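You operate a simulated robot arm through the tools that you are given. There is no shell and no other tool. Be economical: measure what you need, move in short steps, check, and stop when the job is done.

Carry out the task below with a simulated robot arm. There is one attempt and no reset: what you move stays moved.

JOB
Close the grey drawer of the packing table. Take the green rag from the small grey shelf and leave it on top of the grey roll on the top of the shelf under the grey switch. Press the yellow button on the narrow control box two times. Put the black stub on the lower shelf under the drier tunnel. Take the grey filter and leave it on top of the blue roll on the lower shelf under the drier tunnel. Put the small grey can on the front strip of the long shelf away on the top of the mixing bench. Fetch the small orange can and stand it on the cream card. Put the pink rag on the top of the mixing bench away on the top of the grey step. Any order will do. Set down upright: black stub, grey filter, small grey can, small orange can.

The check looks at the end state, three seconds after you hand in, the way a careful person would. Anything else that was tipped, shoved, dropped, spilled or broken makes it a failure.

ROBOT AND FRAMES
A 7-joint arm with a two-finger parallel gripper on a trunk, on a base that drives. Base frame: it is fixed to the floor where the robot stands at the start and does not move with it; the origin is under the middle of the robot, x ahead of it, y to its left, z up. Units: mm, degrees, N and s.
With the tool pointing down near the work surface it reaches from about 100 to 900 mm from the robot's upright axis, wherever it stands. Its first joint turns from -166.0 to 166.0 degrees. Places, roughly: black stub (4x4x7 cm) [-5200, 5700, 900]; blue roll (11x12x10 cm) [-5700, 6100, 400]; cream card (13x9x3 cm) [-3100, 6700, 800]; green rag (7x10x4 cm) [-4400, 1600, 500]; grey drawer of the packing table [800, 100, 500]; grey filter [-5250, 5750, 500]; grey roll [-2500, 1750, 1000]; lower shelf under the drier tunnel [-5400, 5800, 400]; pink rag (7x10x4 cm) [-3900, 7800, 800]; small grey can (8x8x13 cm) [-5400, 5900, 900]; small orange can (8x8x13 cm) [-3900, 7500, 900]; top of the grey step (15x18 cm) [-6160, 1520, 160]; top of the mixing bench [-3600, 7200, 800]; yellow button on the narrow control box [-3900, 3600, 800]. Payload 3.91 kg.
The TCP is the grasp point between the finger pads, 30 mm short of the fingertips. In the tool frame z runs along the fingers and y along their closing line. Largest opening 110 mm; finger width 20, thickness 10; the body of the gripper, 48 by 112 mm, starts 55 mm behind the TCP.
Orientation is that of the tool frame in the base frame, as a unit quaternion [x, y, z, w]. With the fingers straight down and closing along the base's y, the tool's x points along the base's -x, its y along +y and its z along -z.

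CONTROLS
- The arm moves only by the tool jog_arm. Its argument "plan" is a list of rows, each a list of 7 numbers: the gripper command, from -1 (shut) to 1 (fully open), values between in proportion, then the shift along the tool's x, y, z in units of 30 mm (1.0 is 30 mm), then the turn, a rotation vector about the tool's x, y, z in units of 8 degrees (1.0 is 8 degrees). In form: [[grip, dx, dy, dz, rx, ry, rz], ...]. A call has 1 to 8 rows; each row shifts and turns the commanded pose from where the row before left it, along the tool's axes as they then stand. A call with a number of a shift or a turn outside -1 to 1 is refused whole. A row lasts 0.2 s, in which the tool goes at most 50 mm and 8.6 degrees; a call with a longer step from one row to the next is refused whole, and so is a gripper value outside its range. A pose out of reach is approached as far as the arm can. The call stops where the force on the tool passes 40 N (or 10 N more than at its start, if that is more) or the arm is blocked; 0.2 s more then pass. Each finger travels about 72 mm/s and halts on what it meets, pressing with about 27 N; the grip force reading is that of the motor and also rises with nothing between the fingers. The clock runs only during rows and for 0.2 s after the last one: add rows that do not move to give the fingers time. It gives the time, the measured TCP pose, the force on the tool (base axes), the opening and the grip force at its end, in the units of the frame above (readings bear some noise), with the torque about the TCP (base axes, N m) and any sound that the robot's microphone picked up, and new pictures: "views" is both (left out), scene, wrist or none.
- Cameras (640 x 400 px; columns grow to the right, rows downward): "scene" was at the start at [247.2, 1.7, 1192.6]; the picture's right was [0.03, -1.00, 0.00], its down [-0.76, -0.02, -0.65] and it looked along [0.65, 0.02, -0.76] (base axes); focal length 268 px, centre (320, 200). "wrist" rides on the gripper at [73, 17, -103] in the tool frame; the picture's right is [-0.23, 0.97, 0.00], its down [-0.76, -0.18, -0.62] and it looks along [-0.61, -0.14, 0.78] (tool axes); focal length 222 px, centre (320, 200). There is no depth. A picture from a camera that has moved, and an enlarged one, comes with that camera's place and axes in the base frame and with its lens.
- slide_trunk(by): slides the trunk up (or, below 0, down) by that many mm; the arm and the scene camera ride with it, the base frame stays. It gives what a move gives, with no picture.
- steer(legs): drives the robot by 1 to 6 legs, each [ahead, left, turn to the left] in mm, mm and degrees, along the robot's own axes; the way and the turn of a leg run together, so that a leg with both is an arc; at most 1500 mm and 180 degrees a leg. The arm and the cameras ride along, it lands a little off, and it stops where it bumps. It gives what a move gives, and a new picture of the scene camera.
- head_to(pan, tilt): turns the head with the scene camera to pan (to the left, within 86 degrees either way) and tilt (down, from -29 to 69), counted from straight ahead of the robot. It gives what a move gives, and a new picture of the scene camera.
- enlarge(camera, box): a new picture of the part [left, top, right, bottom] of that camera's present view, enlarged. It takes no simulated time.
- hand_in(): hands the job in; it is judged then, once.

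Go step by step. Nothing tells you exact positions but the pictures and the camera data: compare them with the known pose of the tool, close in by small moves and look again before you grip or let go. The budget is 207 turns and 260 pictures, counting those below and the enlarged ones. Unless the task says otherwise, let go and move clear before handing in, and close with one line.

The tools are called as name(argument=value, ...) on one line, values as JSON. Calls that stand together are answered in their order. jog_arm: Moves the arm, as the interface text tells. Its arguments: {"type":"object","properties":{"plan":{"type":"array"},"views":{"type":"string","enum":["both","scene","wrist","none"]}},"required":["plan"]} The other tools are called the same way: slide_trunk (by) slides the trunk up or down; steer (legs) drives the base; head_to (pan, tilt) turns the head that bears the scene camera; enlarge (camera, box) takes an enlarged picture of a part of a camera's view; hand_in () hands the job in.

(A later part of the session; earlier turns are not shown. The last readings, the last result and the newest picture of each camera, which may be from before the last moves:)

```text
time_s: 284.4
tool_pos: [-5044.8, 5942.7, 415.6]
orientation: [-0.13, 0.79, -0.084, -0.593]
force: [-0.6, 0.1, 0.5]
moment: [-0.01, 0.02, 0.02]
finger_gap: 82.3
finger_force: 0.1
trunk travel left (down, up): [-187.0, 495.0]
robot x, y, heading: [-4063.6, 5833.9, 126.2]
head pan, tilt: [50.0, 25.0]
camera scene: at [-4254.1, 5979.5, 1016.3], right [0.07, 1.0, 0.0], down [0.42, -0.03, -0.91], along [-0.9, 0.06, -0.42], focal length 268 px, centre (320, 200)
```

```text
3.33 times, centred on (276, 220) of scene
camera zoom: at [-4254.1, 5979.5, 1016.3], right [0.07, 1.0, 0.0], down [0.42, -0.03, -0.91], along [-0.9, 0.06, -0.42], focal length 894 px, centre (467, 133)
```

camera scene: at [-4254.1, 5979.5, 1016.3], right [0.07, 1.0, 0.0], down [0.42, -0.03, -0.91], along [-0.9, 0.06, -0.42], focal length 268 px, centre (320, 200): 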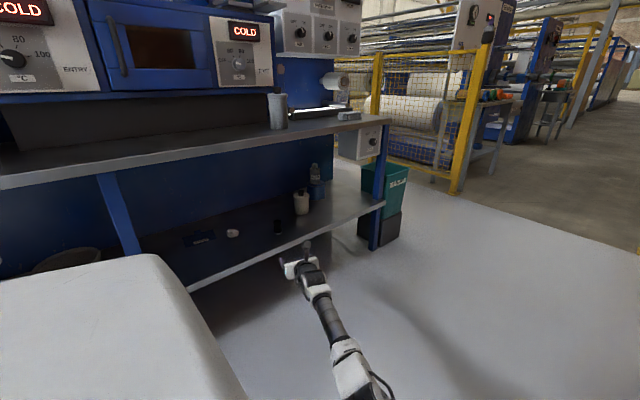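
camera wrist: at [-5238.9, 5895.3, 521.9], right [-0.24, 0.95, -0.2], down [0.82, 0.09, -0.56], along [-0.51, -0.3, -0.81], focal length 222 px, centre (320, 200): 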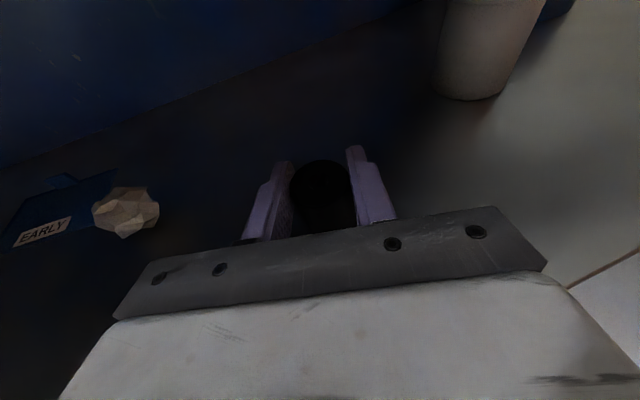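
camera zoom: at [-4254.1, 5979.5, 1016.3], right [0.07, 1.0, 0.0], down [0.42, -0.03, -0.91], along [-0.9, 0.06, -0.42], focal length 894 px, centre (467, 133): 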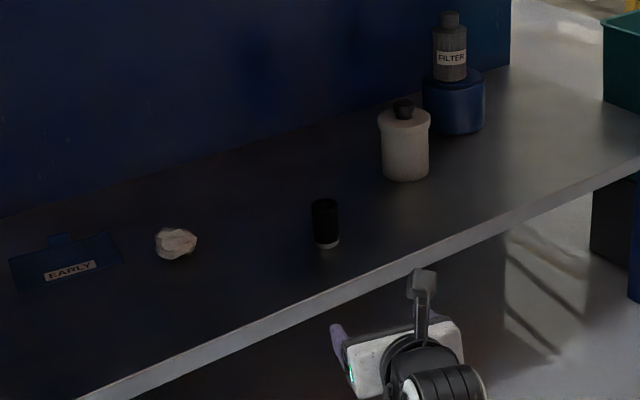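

The stub stands upright. Now the grey can at about (-5358, 5882) on the upper shelf: raise and align.

slide_trunk(by=400)

slide_trunk(by=72)

steer(legs=[[42, 0, 0]])

jog_arm(plan=[[1, 0, 0, 0, 0, 0, 0], [1, 0, 0, 0, 0, 0, 0], [1, 0, 0, 0, 0, 0, 0]], views="wrist")

```text
time_s: 288.2
tool_pos: [-5043.7, 5942.1, 816.2]
orientation: [-0.13, 0.79, -0.084, -0.594]
force: [0.2, -0.6, 0.2]
moment: [0.0, 0.02, 0.05]
finger_gap: 82.5
finger_force: 0.1
trunk travel left (down, up): [-587.0, 95.0]
robot x, y, heading: [-4061.8, 5840.5, 126.3]
head pan, tilt: [50.0, 25.0]
```

```text
time_s: 289.3
tool_pos: [-5043.8, 5942.9, 887.2]
orientation: [-0.13, 0.79, -0.084, -0.593]
force: [-0.3, -0.4, 0.3]
moment: [0.02, 0.03, 0.03]
finger_gap: 82.5
finger_force: 0.1
trunk travel left (down, up): [-659.0, 23.0]
robot x, y, heading: [-4060.6, 5836.7, 126.5]
head pan, tilt: [50.0, 25.0]
```

```text
time_s: 290.2
tool_pos: [-5070.7, 5976.8, 887.2]
orientation: [-0.129, 0.79, -0.084, -0.594]
force: [-0.6, 0.0, 1.0]
moment: [0.0, 0.01, 0.02]
finger_gap: 82.2
finger_force: 0.1
trunk travel left (down, up): [-659.0, 23.0]
robot x, y, heading: [-4088.2, 5872.2, 126.1]
head pan, tilt: [50.0, 25.0]
camera scene: at [-4280.0, 6014.9, 1488.0], right [0.07, 1.0, 0.0], down [0.42, -0.03, -0.91], along [-0.9, 0.06, -0.42], focal length 268 px, centre (320, 200)
```

scene: 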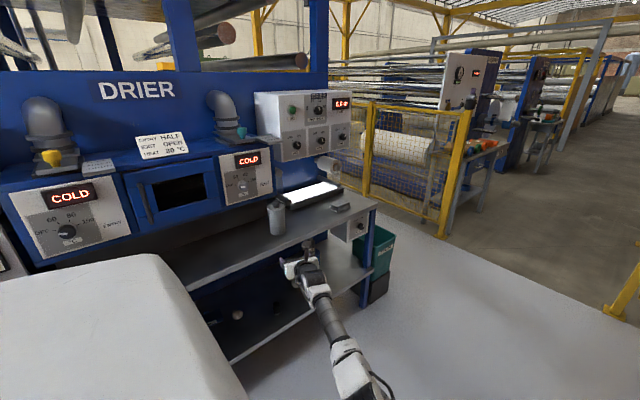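

```text
time_s: 291.0
tool_pos: [-5069.1, 5976.9, 886.4]
orientation: [-0.13, 0.79, -0.084, -0.594]
force: [-0.1, 0.9, 0.4]
moment: [0.0, -0.02, -0.02]
finger_gap: 110.0
finger_force: 0.1
trunk travel left (down, up): [-659.0, 23.0]
robot x, y, heading: [-4088.6, 5867.7, 126.0]
head pan, tilt: [50.0, 25.0]
camera wrist: at [-4998.4, 6014.3, 986.2], right [-0.24, 0.95, -0.2], down [0.82, 0.09, -0.56], along [-0.51, -0.29, -0.81], focal length 222 px, centre (320, 200)
```

wrist: 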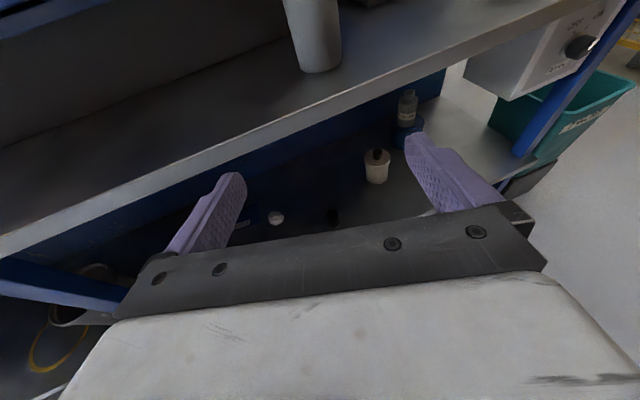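

steer(legs=[[73, 204, 0]])

jog_arm(plan=[[1, 0, 0, 0, 0, 0, 0]], views="wrist")

```text
time_s: 293.2
tool_pos: [-5277.2, 5909.5, 887.8]
orientation: [-0.132, 0.789, -0.086, -0.593]
force: [-1.1, -0.1, -1.3]
moment: [0.01, 0.01, 0.02]
finger_gap: 109.8
finger_force: 0.2
trunk travel left (down, up): [-659.0, 23.0]
robot x, y, heading: [-4300.2, 5810.5, 126.6]
head pan, tilt: [50.0, 25.0]
camera scene: at [-4488.3, 5951.2, 1488.3], right [0.06, 1.0, 0.0], down [0.42, -0.02, -0.91], along [-0.9, 0.05, -0.42], focal length 268 px, centre (320, 200)
```

scene: 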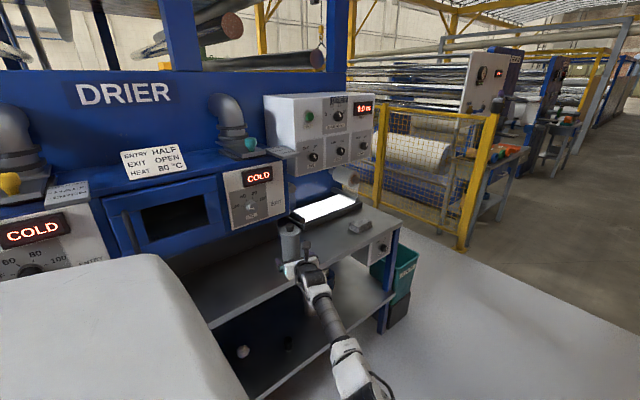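

```text
time_s: 293.6
tool_pos: [-5278.3, 5908.3, 886.8]
orientation: [-0.132, 0.79, -0.086, -0.593]
force: [0.1, 0.6, 0.8]
moment: [0.01, 0.03, 0.02]
finger_gap: 110.4
finger_force: 0.0
trunk travel left (down, up): [-659.0, 23.0]
robot x, y, heading: [-4294.1, 5811.4, 126.6]
head pan, tilt: [50.0, 25.0]
camera wrist: at [-5207.1, 5946.6, 986.2], right [-0.24, 0.95, -0.2], down [0.82, 0.09, -0.56], along [-0.51, -0.3, -0.81], focal length 222 px, centre (320, 200)
```

wrist: 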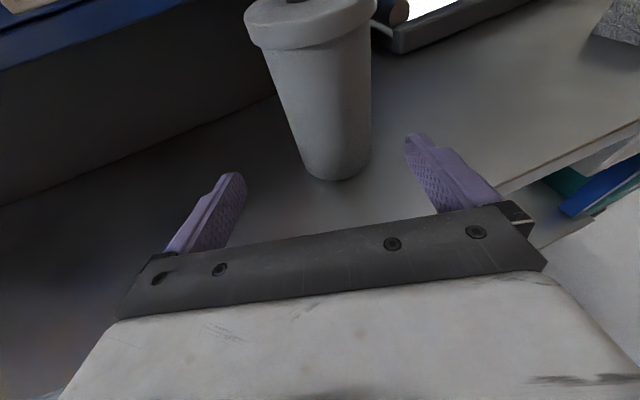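

jog_arm(plan=[[1, 0.28, 0.1, 0.95, 0, 0, 0], [1, 0.28, 0.1, 0.95, 0, 0, 0], [1, 0.22, 0.06, 0.78, 0, 0, 0], [0.6, 0, 0, 0, 0, 0, 0], [0, 0, 0, 0, 0, 0, 0], [-1, 0, 0, 0, 0, 0, 0], [-1, 0, 0, 0, 0, 0, 0]], views="wrist")

```text
time_s: 295.2
tool_pos: [-5314.4, 5889.6, 880.3]
orientation: [-0.134, 0.789, -0.087, -0.593]
force: [-0.4, -0.1, 0.7]
moment: [0.01, -0.02, 0.0]
finger_gap: 0.0
finger_force: 22.6
out of reach, approached as far as the arm can: row 2, 3
trunk travel left (down, up): [-659.0, 23.0]
robot x, y, heading: [-4297.1, 5813.0, 126.8]
head pan, tilt: [50.0, 25.0]
camera wrist: at [-5243.5, 5929.2, 979.0], right [-0.25, 0.95, -0.2], down [0.82, 0.1, -0.56], along [-0.51, -0.3, -0.81], focal length 222 px, centre (320, 200)
```

wrist: 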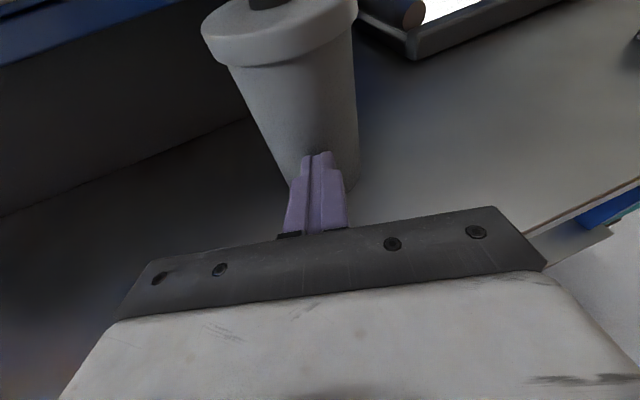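

Out of arm reach and it closed short of the can, untouched. I back off, reopen, and come in with the base.

steer(legs=[[-20, -60, 0]])

jog_arm(plan=[[1, 0, 0, 0, 0, 0, 0], [1, 0, 0, 0, 0, 0, 0], [1, 0, 0, 0, 0, 0, 0], [1, 0, 0, 0, 0, 0, 0], [1, 0, 0, 0, 0, 0, 0]], views="wrist")

```text
time_s: 296.4
tool_pos: [-5254.6, 5909.3, 880.5]
orientation: [-0.133, 0.789, -0.087, -0.594]
force: [-1.0, 0.6, -0.2]
moment: [0.0, 0.0, -0.01]
finger_gap: 0.0
finger_force: 26.9
trunk travel left (down, up): [-659.0, 23.0]
robot x, y, heading: [-4232.4, 5830.1, 126.7]
head pan, tilt: [50.0, 25.0]
camera scene: at [-4427.3, 5970.9, 1488.4], right [0.06, 1.0, 0.0], down [0.42, -0.02, -0.91], along [-0.91, 0.05, -0.42], focal length 268 px, centre (320, 200)
```

scene: 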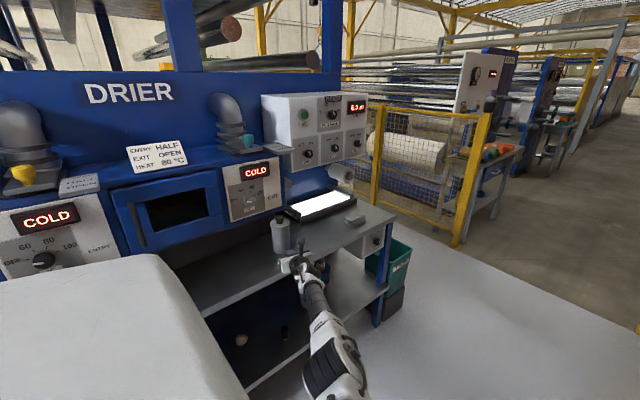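

```text
time_s: 297.6
tool_pos: [-5255.1, 5910.1, 881.8]
orientation: [-0.133, 0.788, -0.087, -0.594]
force: [-0.3, -0.1, -0.4]
moment: [-0.01, 0.01, -0.01]
finger_gap: 109.5
finger_force: 0.1
trunk travel left (down, up): [-659.0, 23.0]
robot x, y, heading: [-4233.6, 5829.1, 126.3]
head pan, tilt: [50.0, 25.0]
camera wrist: at [-5183.7, 5948.5, 979.2], right [-0.25, 0.95, -0.2], down [0.82, 0.1, -0.56], along [-0.51, -0.3, -0.8], focal length 222 px, centre (320, 200)
```

wrist: 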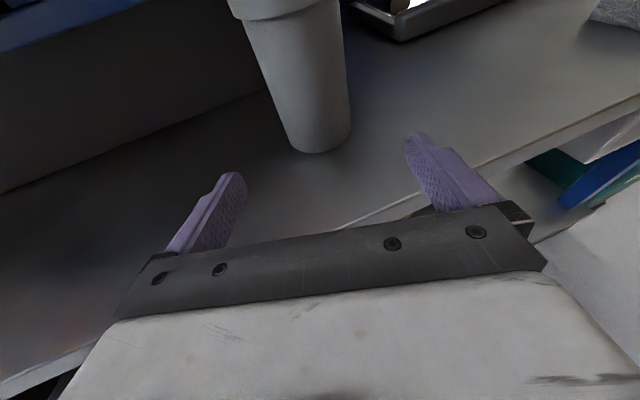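

steer(legs=[[37, 111, 0]])

jog_arm(plan=[[1, 0, 0, 0, 0, 0, 0]], views="wrist")

```text
time_s: 299.1
tool_pos: [-5364.9, 5872.0, 880.1]
orientation: [-0.134, 0.789, -0.087, -0.593]
force: [0.1, 0.3, -0.6]
moment: [0.03, -0.01, 0.0]
finger_gap: 110.0
finger_force: 0.0
trunk travel left (down, up): [-659.0, 23.0]
robot x, y, heading: [-4346.0, 5789.0, 126.8]
head pan, tilt: [50.0, 25.0]
camera scene: at [-4539.2, 5933.6, 1488.2], right [0.06, 1.0, 0.0], down [0.42, -0.02, -0.91], along [-0.9, 0.05, -0.42], focal length 268 px, centre (320, 200)
```

scene: 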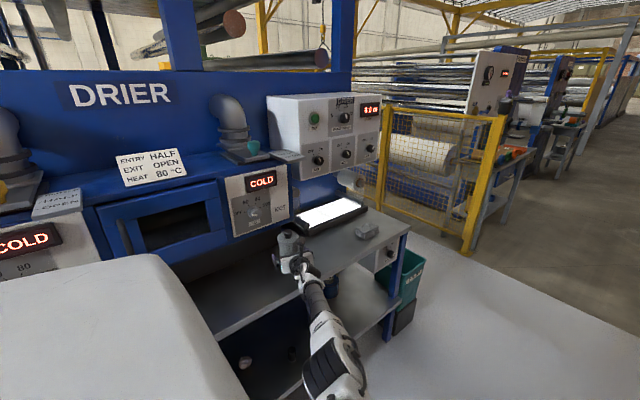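

```text
time_s: 299.5
tool_pos: [-5364.3, 5873.2, 881.0]
orientation: [-0.134, 0.788, -0.088, -0.594]
force: [0.2, 0.0, 0.0]
moment: [0.03, 0.0, 0.01]
finger_gap: 109.7
finger_force: 0.1
trunk travel left (down, up): [-659.0, 23.0]
robot x, y, heading: [-4346.2, 5791.3, 126.6]
head pan, tilt: [50.0, 25.0]
camera wrist: at [-5294.3, 5910.8, 979.0], right [-0.25, 0.95, -0.2], down [0.82, 0.1, -0.56], along [-0.51, -0.3, -0.8], focal length 222 px, centre (320, 200)
```

wrist: 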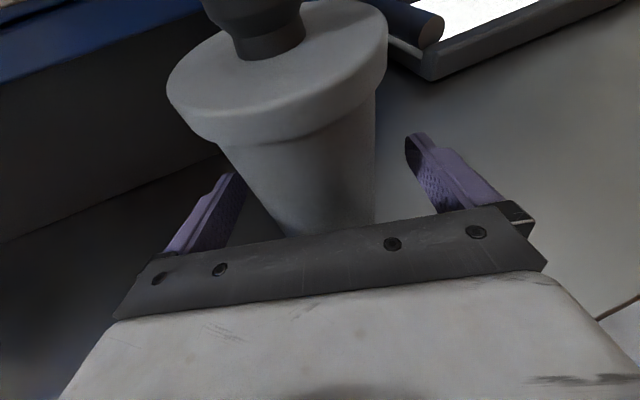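

jog_arm(plan=[[0.6, 0, 0, 0, 0, 0, 0], [0.2, 0, 0, 0, 0, 0, 0], [-0.2, 0, 0, 0, 0, 0, 0], [-1, 0, 0, 0, 0, 0, 0], [-1, 0, 0, 0, 0, 0, 0]], views="wrist")

```text
time_s: 300.7
tool_pos: [-5363.9, 5872.1, 881.6]
orientation: [-0.133, 0.789, -0.087, -0.594]
force: [0.5, -1.4, 0.8]
moment: [-0.28, -0.07, -0.01]
finger_gap: 70.7
finger_force: 27.4
trunk travel left (down, up): [-659.0, 23.0]
robot x, y, heading: [-4344.3, 5792.7, 126.7]
head pan, tilt: [50.0, 25.0]
camera wrist: at [-5294.2, 5910.6, 979.2], right [-0.25, 0.95, -0.2], down [0.82, 0.1, -0.56], along [-0.51, -0.3, -0.8], focal length 222 px, centre (320, 200)
```

wrist: 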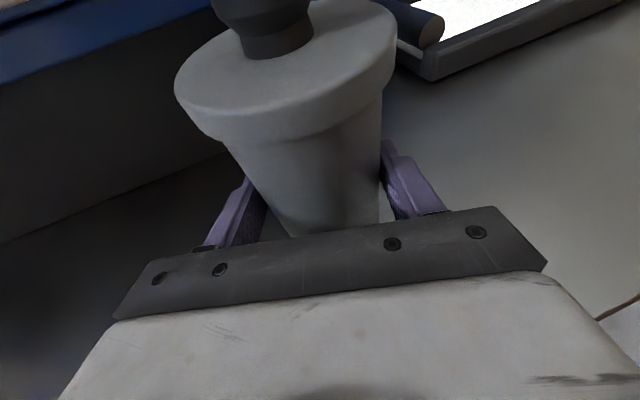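

Can gripped. I lift, back out, pull the arm in, and then look at the mixing bench.

slide_trunk(by=22)

steer(legs=[[-100, -300, 0], [0, -100, 0]])

jog_arm(plan=[[-1, -0.28, -0.2, -0.93, 0, 0, 0], [-1, -0.28, -0.2, -0.93, 0, 0, 0], [-1, -0.28, -0.2, -0.93, 0, 0, 0], [-1, -0.28, -0.2, -0.93, 0, 0, 0], [-1, -0.28, -0.2, -0.93, 0, 0, 0], [-1, -0.28, -0.2, -0.93, 0, 0, 0], [-1, -0.28, -0.2, -0.93, 0, 0, 0]], views="none")

jog_arm(plan=[[-1, 0, 0, 0, 0.95, 0, -0.28], [-1, 0, 0, 0, 0.95, 0, -0.28], [-1, 0, 0, 0, 0.95, 0, -0.28], [-1, -0.28, 0, -0.95, 0, 0, 0], [-1, -0.28, 0, -0.95, 0, 0, 0], [-1, -0.28, 0, -0.95, 0, 0, 0], [-1, -0.28, 0, -0.95, 0, 0, 0], [-1, -0.28, 0, -0.95, 0, 0, 0]], views="none")

head_to(pan=-70, tilt=30)

```text
time_s: 301.4
tool_pos: [-5365.3, 5872.7, 901.9]
orientation: [-0.132, 0.79, -0.086, -0.593]
force: [0.4, -0.3, -5.0]
moment: [0.02, -0.06, 0.0]
finger_gap: 70.1
finger_force: 26.7
trunk travel left (down, up): [-681.0, 1.0]
robot x, y, heading: [-4341.1, 5792.0, 126.6]
head pan, tilt: [50.0, 25.0]
```

```text
time_s: 305.3
tool_pos: [-4990.2, 6023.7, 902.5]
orientation: [-0.135, 0.789, -0.088, -0.593]
force: [0.4, 0.7, -4.5]
moment: [0.04, -0.05, 0.01]
finger_gap: 70.4
finger_force: 27.2
trunk travel left (down, up): [-681.0, 1.0]
robot x, y, heading: [-3966.9, 5948.6, 126.7]
head pan, tilt: [50.0, 25.0]
camera scene: at [-4164.0, 6088.3, 1510.2], right [0.06, 1.0, 0.0], down [0.42, -0.02, -0.91], along [-0.9, 0.05, -0.42], focal length 268 px, centre (320, 200)
```

scene: 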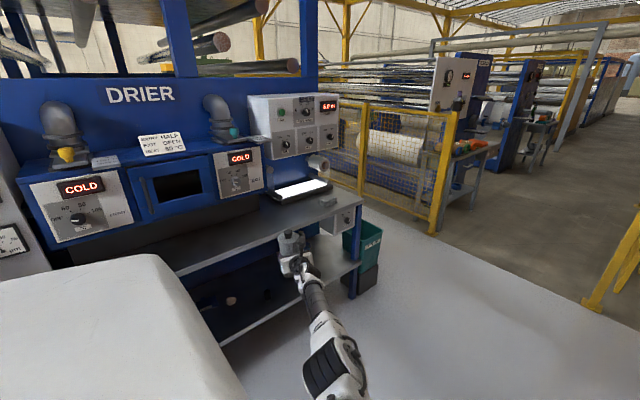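

```text
time_s: 306.9
tool_pos: [-4783.3, 6048.7, 900.1]
orientation: [-0.135, 0.789, -0.088, -0.593]
force: [-0.2, 0.6, -5.7]
moment: [-0.01, -0.07, 0.01]
finger_gap: 70.1
finger_force: 26.8
trunk travel left (down, up): [-681.0, 1.0]
robot x, y, heading: [-3969.5, 5950.2, 126.7]
head pan, tilt: [50.0, 25.0]
```

```text
time_s: 308.7
tool_pos: [-4673.0, 6148.2, 900.5]
orientation: [-0.296, 0.746, -0.209, -0.559]
force: [-0.2, -0.5, -4.7]
moment: [0.04, -0.08, -0.02]
finger_gap: 69.9
finger_force: 27.0
trunk travel left (down, up): [-681.0, 1.0]
robot x, y, heading: [-3969.4, 5947.2, 126.9]
head pan, tilt: [50.0, 25.0]
```

```text
time_s: 310.7
tool_pos: [-4672.9, 6148.6, 899.3]
orientation: [-0.296, 0.747, -0.208, -0.558]
force: [-0.5, -0.9, -3.8]
moment: [0.06, -0.06, 0.0]
finger_gap: 70.1
finger_force: 27.1
trunk travel left (down, up): [-681.0, 1.0]
robot x, y, heading: [-3970.1, 5944.8, 126.9]
head pan, tilt: [-70.0, 30.0]
camera scene: at [-4022.9, 6158.7, 1502.3], right [0.84, -0.55, 0.0], down [-0.27, -0.42, -0.87], along [0.47, 0.73, -0.5], focal length 268 px, centre (320, 200)
```

scene: 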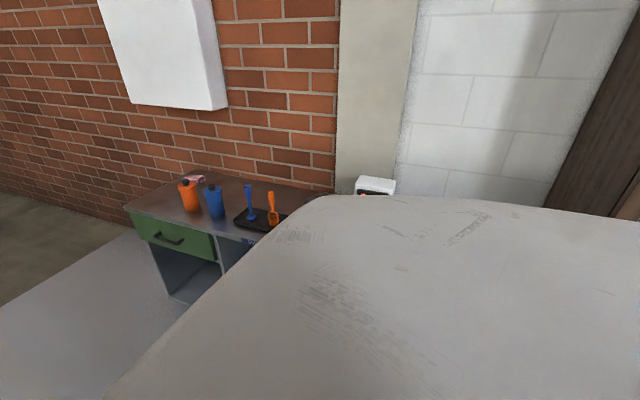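

I turn around to the left so that the bench is on my left side.

steer(legs=[[0, 70, 0], [0, 0, 90], [0, 0, 90]])

head_to(pan=70, tilt=30)

```text
time_s: 319.8
tool_pos: [-3322.9, 5703.0, 902.8]
orientation: [0.747, 0.295, 0.559, -0.207]
force: [-1.2, -0.3, -4.6]
moment: [-0.01, 0.04, -0.02]
finger_gap: 70.0
finger_force: 27.1
trunk travel left (down, up): [-681.0, 1.0]
robot x, y, heading: [-4028.6, 5904.4, -53.2]
head pan, tilt: [-70.0, 30.0]
camera scene: at [-3973.8, 5692.2, 1502.3], right [-0.84, 0.55, 0.0], down [0.27, 0.42, -0.87], along [-0.47, -0.73, -0.5], focal length 268 px, centre (320, 200)
```

scene: 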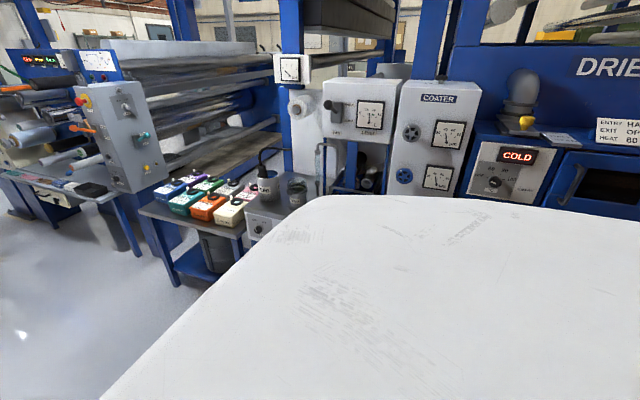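

```text
time_s: 322.0
tool_pos: [-3321.7, 5702.4, 900.5]
orientation: [0.747, 0.296, 0.558, -0.208]
force: [-0.2, 1.1, -5.0]
moment: [-0.04, 0.09, -0.03]
finger_gap: 69.8
finger_force: 26.8
trunk travel left (down, up): [-681.0, 1.0]
robot x, y, heading: [-4028.5, 5903.3, -53.1]
head pan, tilt: [70.0, 30.0]
camera scene: at [-3837.9, 5794.2, 1502.3], right [0.29, -0.96, 0.0], down [-0.48, -0.14, -0.87], along [0.83, 0.25, -0.5], focal length 268 px, centre (320, 200)
```

scene: 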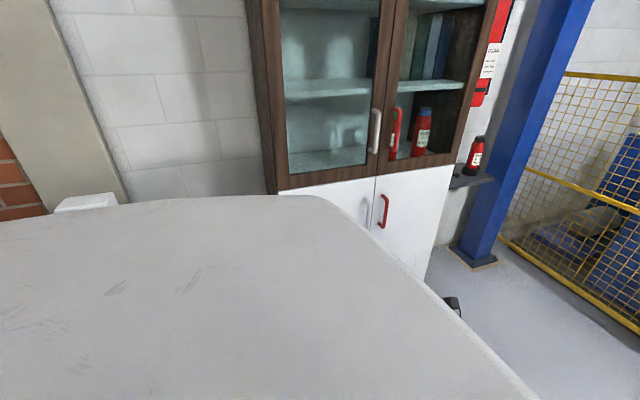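

steer(legs=[[-900, 0, 0]])

head_to(pan=45, tilt=38)

```text
time_s: 326.8
tool_pos: [-3869.0, 6434.3, 901.5]
orientation: [0.746, 0.299, 0.557, -0.209]
force: [0.6, 0.8, -4.7]
moment: [-0.06, 0.07, 0.02]
finger_gap: 69.7
finger_force: 27.6
trunk travel left (down, up): [-681.0, 1.0]
robot x, y, heading: [-4576.1, 6631.6, -52.8]
head pan, tilt: [70.0, 30.0]
camera scene: at [-4385.3, 6520.3, 1502.3], right [0.3, -0.95, 0.0], down [-0.48, -0.15, -0.87], along [0.83, 0.26, -0.5], focal length 268 px, centre (320, 200)
```

scene: 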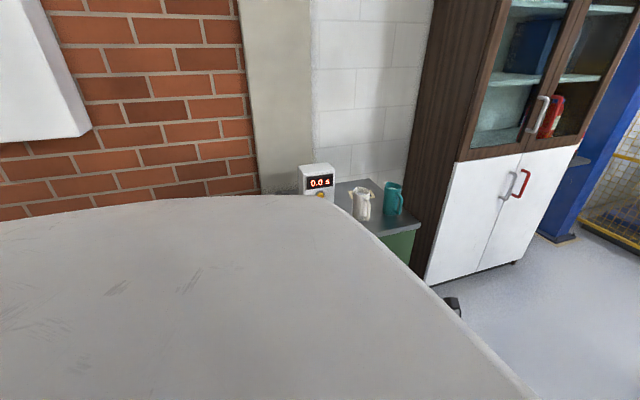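

```text
time_s: 327.7
tool_pos: [-3869.9, 6432.7, 902.8]
orientation: [0.746, 0.299, 0.557, -0.21]
force: [-1.0, 0.9, -4.6]
moment: [-0.06, 0.03, -0.01]
finger_gap: 69.9
finger_force: 26.7
trunk travel left (down, up): [-681.0, 1.0]
robot x, y, heading: [-4574.7, 6632.4, -52.9]
head pan, tilt: [45.0, 38.0]
camera scene: at [-4385.9, 6481.7, 1489.9], right [-0.13, -0.99, 0.0], down [-0.61, 0.08, -0.79], along [0.78, -0.1, -0.62], focal length 268 px, centre (320, 200)
```

scene: 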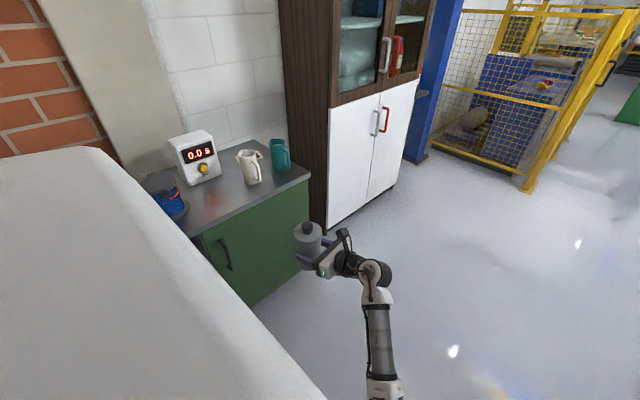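

enlarge(camera="scene", box=[130, 110, 338, 240])

```text
3.08 times, centred on (234, 175) of scene
camera zoom: at [-4385.9, 6481.7, 1489.9], right [-0.13, -0.99, 0.0], down [-0.61, 0.08, -0.79], along [0.78, -0.1, -0.62], focal length 825 px, centre (585, 277)
```

zoom: 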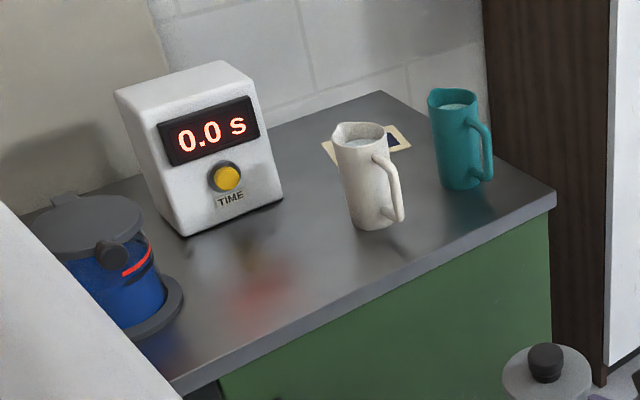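

The cream card lies at the back behind the jugs, at about (-3098, 6669). The bench front edge is at r≈1187 mm; a free spot between the blue pot and the white jug is about (-3476, 6768). I move the can toward it.

steer(legs=[[-35, 0, 0], [0, 330, 0]])

jog_arm(plan=[[-1, 0, 0, 0, 0, 0, 0]], views="wrist")

```text
time_s: 331.3
tool_pos: [-3625.2, 6662.5, 900.8]
orientation: [0.746, 0.298, 0.557, -0.209]
force: [0.3, -0.7, -4.6]
moment: [-0.07, 0.03, -0.02]
finger_gap: 70.0
finger_force: 27.1
trunk travel left (down, up): [-681.0, 1.0]
robot x, y, heading: [-4328.0, 6856.9, -52.8]
head pan, tilt: [45.0, 38.0]
camera scene: at [-4141.9, 6710.9, 1489.9], right [-0.13, -0.99, 0.0], down [-0.61, 0.08, -0.79], along [0.78, -0.11, -0.62], focal length 268 px, centre (320, 200)
```

scene: 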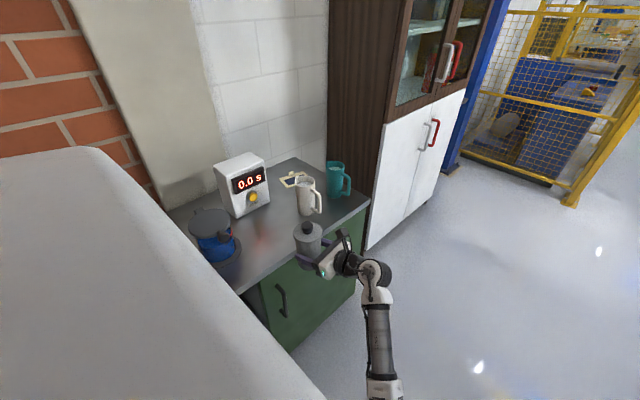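

```text
time_s: 331.7
tool_pos: [-3624.9, 6661.9, 900.2]
orientation: [0.746, 0.298, 0.558, -0.21]
force: [-0.6, 0.0, -4.8]
moment: [-0.01, 0.07, -0.01]
finger_gap: 69.8
finger_force: 27.2
trunk travel left (down, up): [-681.0, 1.0]
robot x, y, heading: [-4325.6, 6857.0, -52.9]
head pan, tilt: [45.0, 38.0]
camera wrist: at [-3671.9, 6598.8, 999.9], right [0.62, -0.76, -0.2], down [-0.71, -0.43, -0.55], along [0.33, 0.48, -0.81], focal length 222 px, centre (320, 200)
```

wrist: 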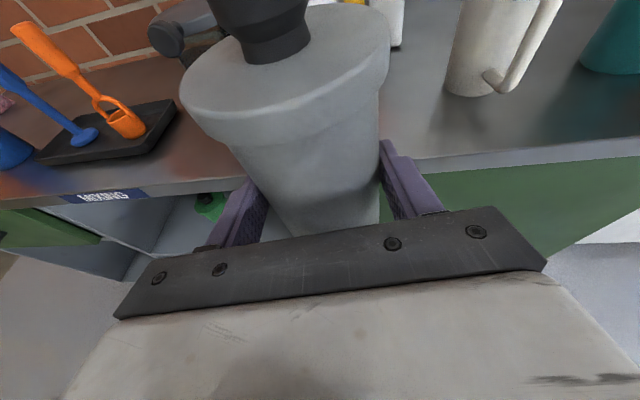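

jog_arm(plan=[[-1, 0.29, 0, 0.95, 0, 0, 0], [-1, 0.29, 0, 0.95, 0, 0, 0], [-1, 0.29, 0, 0.95, 0, 0, 0], [-1, 0.29, 0, 0.95, 0, 0, 0], [-1, 0.29, 0, 0.95, 0, 0, 0], [-1, 0.29, 0, 0.95, 0, 0, 0], [-1, 0, 0, 0, 0, 0, 0]], views="both")

```text
time_s: 333.3
tool_pos: [-3494.7, 6784.1, 902.1]
orientation: [0.745, 0.298, 0.558, -0.21]
force: [-0.8, 0.4, -5.4]
moment: [-0.04, 0.05, 0.02]
finger_gap: 69.7
finger_force: 26.9
trunk travel left (down, up): [-681.0, 1.0]
robot x, y, heading: [-4331.1, 6857.2, -52.7]
head pan, tilt: [45.0, 38.0]
camera scene: at [-4142.2, 6710.7, 1489.9], right [-0.13, -0.99, 0.0], down [-0.61, 0.08, -0.79], along [0.78, -0.11, -0.62], focal length 268 px, centre (320, 200)
camera wrist: at [-3540.6, 6720.6, 1001.6], right [0.62, -0.76, -0.2], down [-0.71, -0.43, -0.55], along [0.34, 0.48, -0.81], focal length 222 px, centre (320, 200)
```

scene: 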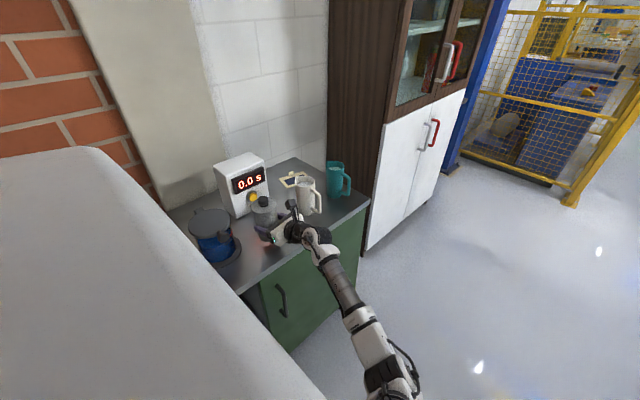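
wrist: 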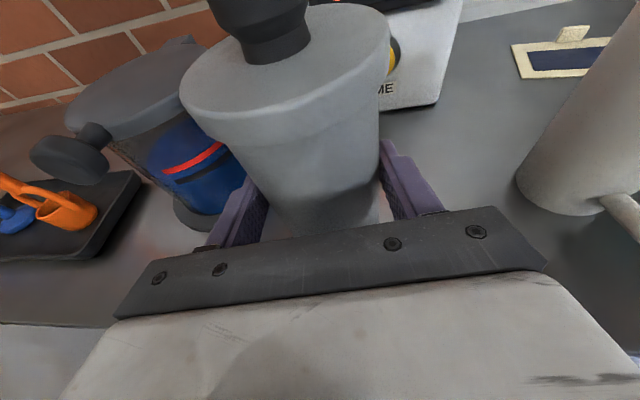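

slide_trunk(by=-38)

slide_trunk(by=-5)

slide_trunk(by=-4)

```text
time_s: 334.1
tool_pos: [-3494.9, 6782.9, 864.0]
orientation: [0.746, 0.299, 0.558, -0.21]
force: [0.3, 0.3, -4.0]
moment: [-0.06, 0.05, -0.02]
finger_gap: 69.7
finger_force: 27.1
trunk travel left (down, up): [-643.0, 39.0]
robot x, y, heading: [-4329.0, 6856.5, -52.7]
head pan, tilt: [45.0, 38.0]
```

```text
time_s: 334.6
tool_pos: [-3493.6, 6783.6, 863.9]
orientation: [0.744, 0.298, 0.56, -0.21]
force: [-0.1, 0.3, 12.2]
moment: [0.68, 0.18, 0.02]
finger_gap: 69.8
finger_force: 27.7
trunk travel left (down, up): [-638.0, 44.0]
robot x, y, heading: [-4331.5, 6855.2, -52.5]
head pan, tilt: [45.0, 38.0]
```

```text
time_s: 335.2
tool_pos: [-3494.6, 6782.4, 860.2]
orientation: [0.743, 0.298, 0.561, -0.209]
force: [0.1, -4.0, 24.9]
moment: [0.79, 0.01, 0.14]
finger_gap: 70.2
finger_force: 27.4
trunk travel left (down, up): [-634.0, 48.0]
robot x, y, heading: [-4334.5, 6855.6, -52.8]
head pan, tilt: [45.0, 38.0]
```

Contact. Relieve and release.

slide_trunk(by=5)

jog_arm(plan=[[0.35, 0, 0, 0, 0, 0, 0], [0.5, 0, 0, 0, 0, 0, 0], [0.7, 0, 0, 0, 0, 0, 0], [0.7, 0, 0, 0, 0, 0, 0]], views="wrist")

```text
time_s: 335.7
tool_pos: [-3495.9, 6782.8, 859.7]
orientation: [0.746, 0.298, 0.558, -0.209]
force: [2.0, -7.0, 13.0]
moment: [0.31, -0.12, -0.11]
finger_gap: 69.8
finger_force: 26.7
trunk travel left (down, up): [-639.0, 43.0]
robot x, y, heading: [-4333.3, 6856.4, -52.6]
head pan, tilt: [45.0, 38.0]
```

```text
time_s: 336.7
tool_pos: [-3493.6, 6784.7, 860.8]
orientation: [0.746, 0.299, 0.558, -0.21]
force: [0.3, 0.2, 0.8]
moment: [0.02, -0.01, 0.0]
finger_gap: 93.5
finger_force: 0.1
trunk travel left (down, up): [-639.0, 43.0]
robot x, y, heading: [-4330.4, 6854.9, -52.9]
head pan, tilt: [45.0, 38.0]
camera wrist: at [-3541.0, 6720.7, 959.8], right [0.62, -0.76, -0.2], down [-0.71, -0.43, -0.55], along [0.34, 0.48, -0.81], focal length 222 px, centre (320, 200)
```

wrist: 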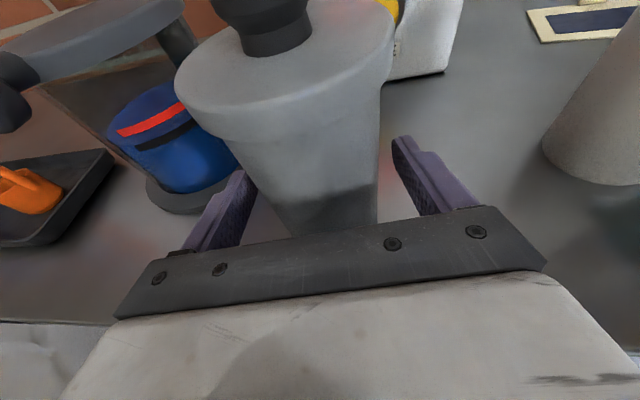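

steer(legs=[[22, -250, 0]])

head_to(pan=60, tilt=38)

```text
time_s: 339.2
tool_pos: [-3679.7, 6612.8, 861.0]
orientation: [0.746, 0.298, 0.558, -0.209]
force: [-0.2, 0.2, -0.1]
moment: [0.01, 0.02, -0.02]
finger_gap: 93.8
finger_force: 0.0
trunk travel left (down, up): [-639.0, 43.0]
robot x, y, heading: [-4517.6, 6685.7, -52.7]
head pan, tilt: [45.0, 38.0]
camera scene: at [-4329.1, 6541.1, 1448.0], right [-0.14, -0.99, 0.0], down [-0.61, 0.08, -0.79], along [0.78, -0.11, -0.62], focal length 268 px, centre (320, 200)
```

scene: 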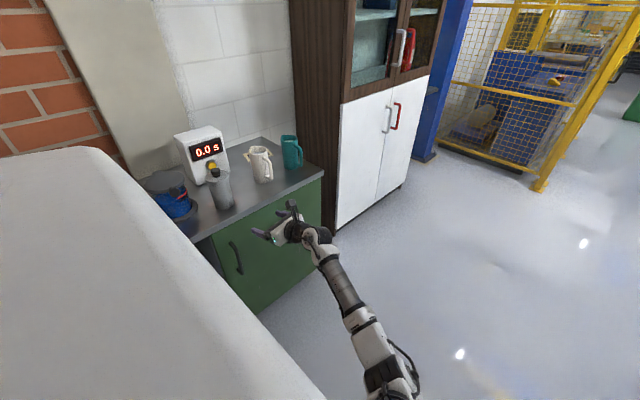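

```text
time_s: 340.0
tool_pos: [-3680.7, 6611.4, 861.3]
orientation: [0.746, 0.298, 0.558, -0.209]
force: [0.2, 1.7, 0.6]
moment: [0.0, 0.0, 0.0]
finger_gap: 93.6
finger_force: 0.0
trunk travel left (down, up): [-639.0, 43.0]
robot x, y, heading: [-4515.6, 6693.2, -52.9]
head pan, tilt: [60.0, 38.0]
camera scene: at [-4328.7, 6563.8, 1448.0], right [0.12, -0.99, 0.0], down [-0.61, -0.08, -0.79], along [0.78, 0.1, -0.62], focal length 268 px, centre (320, 200)
```

scene: 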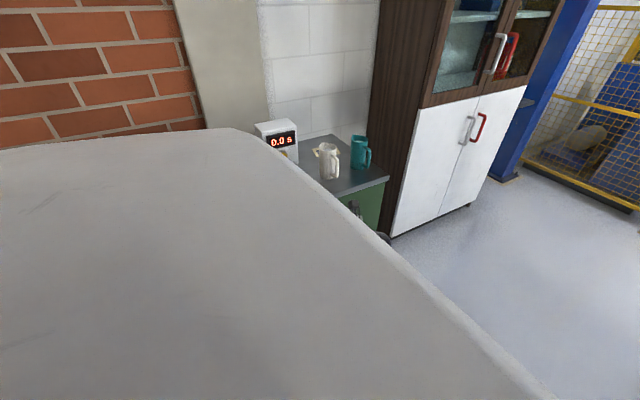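

The grey can stands on the bench. For the orange can and the card (behind the jugs) I need the tool vertical again, so I retract the arm and roll it back.

jog_arm(plan=[[0, -0.29, 0, -0.95, 0, 0, 0], [0, -0.29, 0, -0.95, 0, 0, 0], [0, -0.29, 0, -0.95, 0, 0, 0], [0, -0.29, 0, -0.95, 0, 0, 0], [0, -0.29, 0, -0.95, 0, 0, 0], [0, -0.29, 0, -0.95, 0, 0, 0], [0, -0.29, 0, -0.95, 0, 0, 0], [0, -0.29, 0, -0.95, 0, 0, 0]], views="none")

jog_arm(plan=[[0, -0.29, 0, -0.95, 0, 0, 0], [0, -0.29, 0, -0.95, 0, 0, 0], [0, -0.29, 0, -0.95, 0, 0, 0], [0, -0.29, 0, -0.95, 0, 0, 0], [0, -0.29, 0, -0.95, 0, 0, 0], [0, -0.29, 0, -0.95, 0, 0, 0], [0, -0.29, 0, -0.95, 0, 0, 0], [0, -0.29, 0, -0.95, 0, 0, 0]], views="none")

jog_arm(plan=[[0, 0, 0, 0, 0, 0, -1], [0, 0, 0, 0, 0, 0, -1], [0, 0, 0, 0, 0, 0, -1], [0, 0, 0, 0, 0, 0, -1], [0, 0, 0, 0, 0, 0, -1], [0, 0, 0, 0, 0, 0, -1], [0, 0, 0, 0, 0, 0, -1], [0, 0, 0, 0, 0, 0, -1]], views="none")

jog_arm(plan=[[0, 0, 0, 0, 0, 0, -1], [0, 0, 0, 0, 0, 0, -1], [0, 0, 0, 0, 0, 0, -1], [0, 0, 0, 0, 0, 0, -0.25], [0, 0, 0, 0, 1, 0, 0], [0, 0, 0, 0, 1, 0, 0], [0, 0, 0, 0, 1, 0, 0], [0, 0, 0, 0, 1, 0, 0]], views="none")

jog_arm(plan=[[0, 0, 0, 0, 1, 0, 0], [0, 0, 0, 0, 1, 0, 0], [0, 0, 0, 0, 1, 0, 0], [0, 0, 0, 0, 1, 0, 0], [0, 0, 0, 0, 1, 0, 0], [0, 0, 0, 0, 0.1, 0, 0]], views="none")

```text
time_s: 341.8
tool_pos: [-3857.0, 6451.8, 860.7]
orientation: [0.745, 0.298, 0.559, -0.21]
force: [0.0, -0.6, 0.5]
moment: [-0.02, -0.01, -0.01]
finger_gap: 55.0
finger_force: 0.1
trunk travel left (down, up): [-639.0, 43.0]
robot x, y, heading: [-4518.8, 6684.8, -52.5]
head pan, tilt: [60.0, 38.0]
```

```text
time_s: 343.6
tool_pos: [-4033.0, 6290.4, 859.5]
orientation: [0.746, 0.298, 0.558, -0.209]
force: [-0.3, -0.5, -0.2]
moment: [-0.01, -0.03, 0.01]
finger_gap: 55.0
finger_force: 0.0
trunk travel left (down, up): [-639.0, 43.0]
robot x, y, heading: [-4518.3, 6687.4, -52.7]
head pan, tilt: [60.0, 38.0]
```

```text
time_s: 345.4
tool_pos: [-4032.5, 6290.5, 859.5]
orientation: [0.474, 0.648, 0.584, 0.119]
force: [1.2, 0.3, -0.1]
moment: [0.02, 0.04, 0.02]
finger_gap: 55.1
finger_force: 0.1
trunk travel left (down, up): [-639.0, 43.0]
robot x, y, heading: [-4517.1, 6690.0, -52.6]
head pan, tilt: [60.0, 38.0]
```

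```text
time_s: 347.2
tool_pos: [-4031.1, 6289.5, 859.6]
orientation: [0.374, 0.858, 0.317, 0.15]
force: [0.6, -0.1, 0.6]
moment: [0.02, -0.03, -0.02]
finger_gap: 54.9
finger_force: 0.1
trunk travel left (down, up): [-639.0, 43.0]
robot x, y, heading: [-4519.2, 6687.4, -52.7]
head pan, tilt: [60.0, 38.0]
```

```text
time_s: 348.6
tool_pos: [-4031.2, 6289.9, 860.2]
orientation: [0.403, 0.915, -0.002, 0.011]
force: [0.1, 0.3, 0.5]
moment: [0.01, -0.02, 0.02]
finger_gap: 55.2
finger_force: 0.1
trunk travel left (down, up): [-639.0, 43.0]
robot x, y, heading: [-4518.2, 6685.9, -52.8]
head pan, tilt: [60.0, 38.0]
```

slide_trunk(by=43)

steer(legs=[[0, 0, 90], [0, 200, 0]])

head_to(pan=0, tilt=35)

```text
time_s: 349.5
tool_pos: [-4032.5, 6290.0, 903.4]
orientation: [0.401, 0.916, -0.001, 0.011]
force: [-0.5, -0.3, -0.7]
moment: [0.03, 0.02, 0.01]
finger_gap: 55.0
finger_force: 0.0
trunk travel left (down, up): [-682.0, 0.0]
robot x, y, heading: [-4517.1, 6689.3, -53.0]
head pan, tilt: [60.0, 38.0]
```

```text
time_s: 355.5
tool_pos: [-4227.5, 7328.9, 903.2]
orientation: [-0.354, 0.935, 0.006, 0.008]
force: [1.0, 0.3, -0.5]
moment: [0.01, 0.0, 0.01]
finger_gap: 55.2
finger_force: 0.0
trunk travel left (down, up): [-682.0, 0.0]
robot x, y, heading: [-4637.6, 6848.4, 36.2]
head pan, tilt: [60.0, 38.0]
camera scene: at [-4506.6, 7036.8, 1491.0], right [0.99, 0.11, 0.0], down [0.07, -0.61, -0.79], along [-0.08, 0.78, -0.62], focal length 268 px, centre (320, 200)
```

scene: 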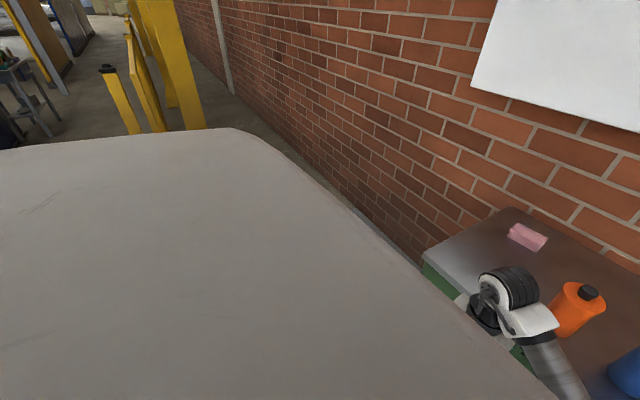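

```text
time_s: 356.8
tool_pos: [-4227.2, 7327.5, 902.9]
orientation: [-0.354, 0.935, 0.007, 0.008]
force: [0.7, -0.1, 0.3]
moment: [0.01, 0.0, 0.01]
finger_gap: 55.0
finger_force: 0.1
trunk travel left (down, up): [-682.0, 0.0]
robot x, y, heading: [-4629.2, 6849.2, 36.2]
head pan, tilt: [0.0, 35.0]
camera scene: at [-4426.1, 7002.5, 1495.6], right [0.59, -0.81, 0.0], down [-0.46, -0.34, -0.82], along [0.66, 0.48, -0.57], focal length 268 px, centre (320, 200)
```

scene: 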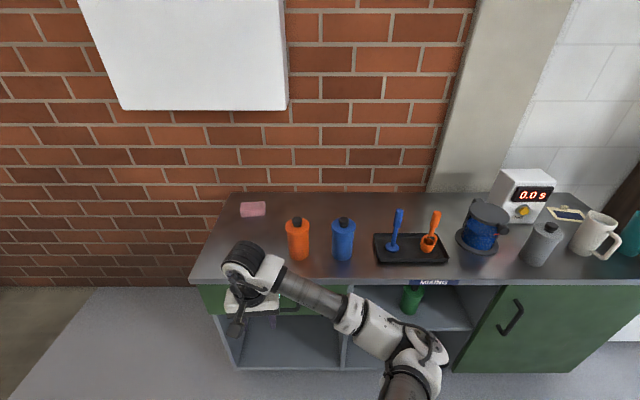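

Clear view of the bench now. Orange can at about (-3930, 7455), pink rag about (-3869, 7753), card about (-3103, 6677). I raise the tool, open, and move over the orange can.

jog_arm(plan=[[1, 0, 0, -1, 0, 0, 0], [1, 0, 0, -1, 0, 0, 0], [1, 0, 0, -1, 0, 0, 0], [1, 0, 0, -1, 0, 0, 0], [1, 0, 0, 0, 0, 0, 0]], views="none")

steer(legs=[[200, -72, 0]])

jog_arm(plan=[[1, 0, 0, 0, 0, 0, 0]], views="wrist")

```text
time_s: 358.0
tool_pos: [-4227.9, 7326.6, 1023.8]
orientation: [-0.355, 0.935, 0.007, 0.008]
force: [0.2, 0.1, -0.7]
moment: [0.03, -0.01, 0.0]
finger_gap: 110.0
finger_force: 0.0
trunk travel left (down, up): [-682.0, 0.0]
robot x, y, heading: [-4633.5, 6848.7, 36.0]
head pan, tilt: [0.0, 35.0]
```

```text
time_s: 359.7
tool_pos: [-4027.0, 7389.2, 1021.8]
orientation: [-0.358, 0.934, 0.007, 0.009]
force: [-0.5, -0.1, -0.1]
moment: [0.01, 0.04, -0.02]
finger_gap: 110.1
finger_force: 0.1
trunk travel left (down, up): [-682.0, 0.0]
robot x, y, heading: [-4426.8, 6914.7, 36.5]
head pan, tilt: [0.0, 35.0]
camera scene: at [-4221.7, 7064.8, 1495.3], right [0.59, -0.8, 0.0], down [-0.46, -0.34, -0.82], along [0.66, 0.49, -0.57], focal length 268 px, centre (320, 200)
```

scene: 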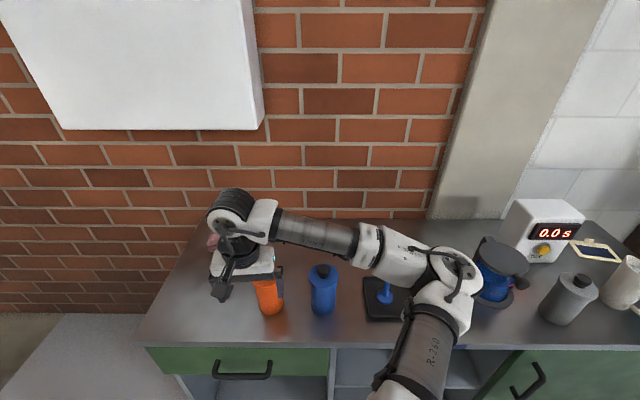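

```text
time_s: 360.1
tool_pos: [-4026.5, 7389.2, 1022.4]
orientation: [-0.358, 0.934, 0.006, 0.008]
force: [-0.3, 0.2, -0.2]
moment: [-0.02, 0.0, 0.0]
finger_gap: 110.1
finger_force: 0.1
trunk travel left (down, up): [-682.0, 0.0]
robot x, y, heading: [-4432.6, 6910.6, 36.5]
head pan, tilt: [0.0, 35.0]
camera wrist: at [-4092.5, 7351.8, 1124.7], right [-0.48, 0.88, 0.01], down [0.68, 0.36, 0.64], along [0.55, 0.31, -0.77], focal length 222 px, centre (320, 200)
```

wrist: 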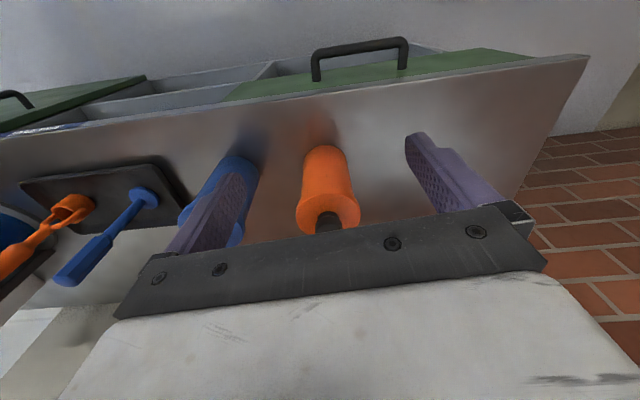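

jog_arm(plan=[[1, -0.98, -0.12, 0, 0, 0, 0], [1, -0.98, -0.12, 0, 0, 0, 0], [1, -0.98, -0.12, 0, 0, 0, 0], [1, -0.98, -0.12, 0, 0, 0, 0], [1, 0, 0, 0.5, 0, 0, 0], [1, 0, 0, 0, 0, 0, 0]], views="both")

```text
time_s: 361.5
tool_pos: [-3931.0, 7457.5, 1011.0]
orientation: [-0.358, 0.934, 0.007, 0.009]
force: [-0.4, 0.2, -1.0]
moment: [0.01, 0.01, 0.0]
finger_gap: 109.9
finger_force: 0.1
trunk travel left (down, up): [-682.0, 0.0]
robot x, y, heading: [-4429.5, 6911.3, 36.5]
head pan, tilt: [0.0, 35.0]
camera scene: at [-4222.6, 7064.5, 1495.6], right [0.59, -0.8, 0.0], down [-0.46, -0.34, -0.82], along [0.66, 0.49, -0.57], focal length 268 px, centre (320, 200)
camera wrist: at [-3996.0, 7419.6, 1112.7], right [-0.48, 0.88, 0.01], down [0.68, 0.36, 0.64], along [0.55, 0.31, -0.77], focal length 222 px, centre (320, 200)
```

scene: 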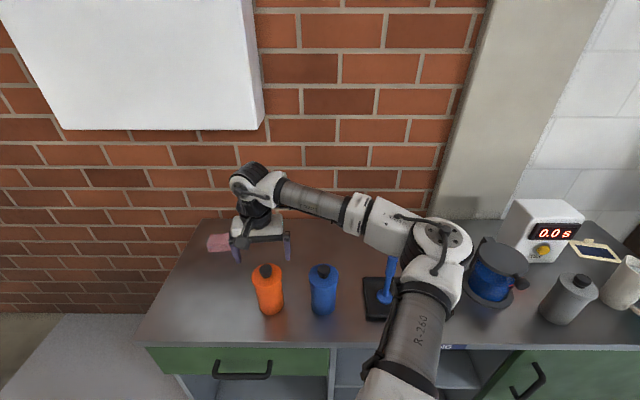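
wrist: 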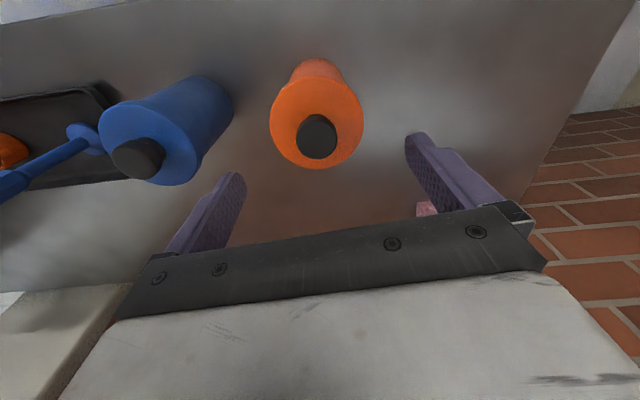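

The tool is centred above the orange can (cap top about z 925). Descend to TCP 900 and grip.

jog_arm(plan=[[1, -0.1, 0, 1, 0, 0, 0], [1, 0, 0, 1, 0, 0, 0], [1, 0, 0, 1, 0, 0, 0], [1, 0, 0, 0.6, 0, 0, 0], [1, 0, 0, 0, 0, 0, 0]], views="wrist")

```text
time_s: 362.7
tool_pos: [-3926.7, 7462.4, 900.2]
orientation: [-0.357, 0.934, 0.007, 0.009]
force: [0.7, 0.2, -0.1]
moment: [0.03, -0.02, 0.01]
finger_gap: 110.0
finger_force: 0.1
trunk travel left (down, up): [-682.0, 0.0]
robot x, y, heading: [-4429.2, 6915.5, 36.7]
head pan, tilt: [0.0, 35.0]
camera wrist: at [-3991.7, 7424.7, 1003.4], right [-0.48, 0.88, 0.01], down [0.68, 0.36, 0.64], along [0.55, 0.31, -0.77], focal length 222 px, centre (320, 200)
```

wrist: 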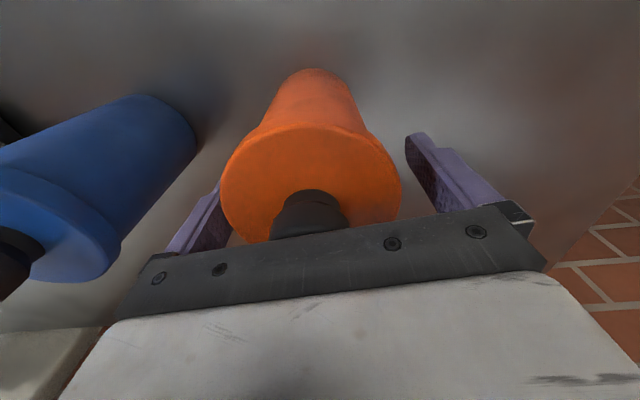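

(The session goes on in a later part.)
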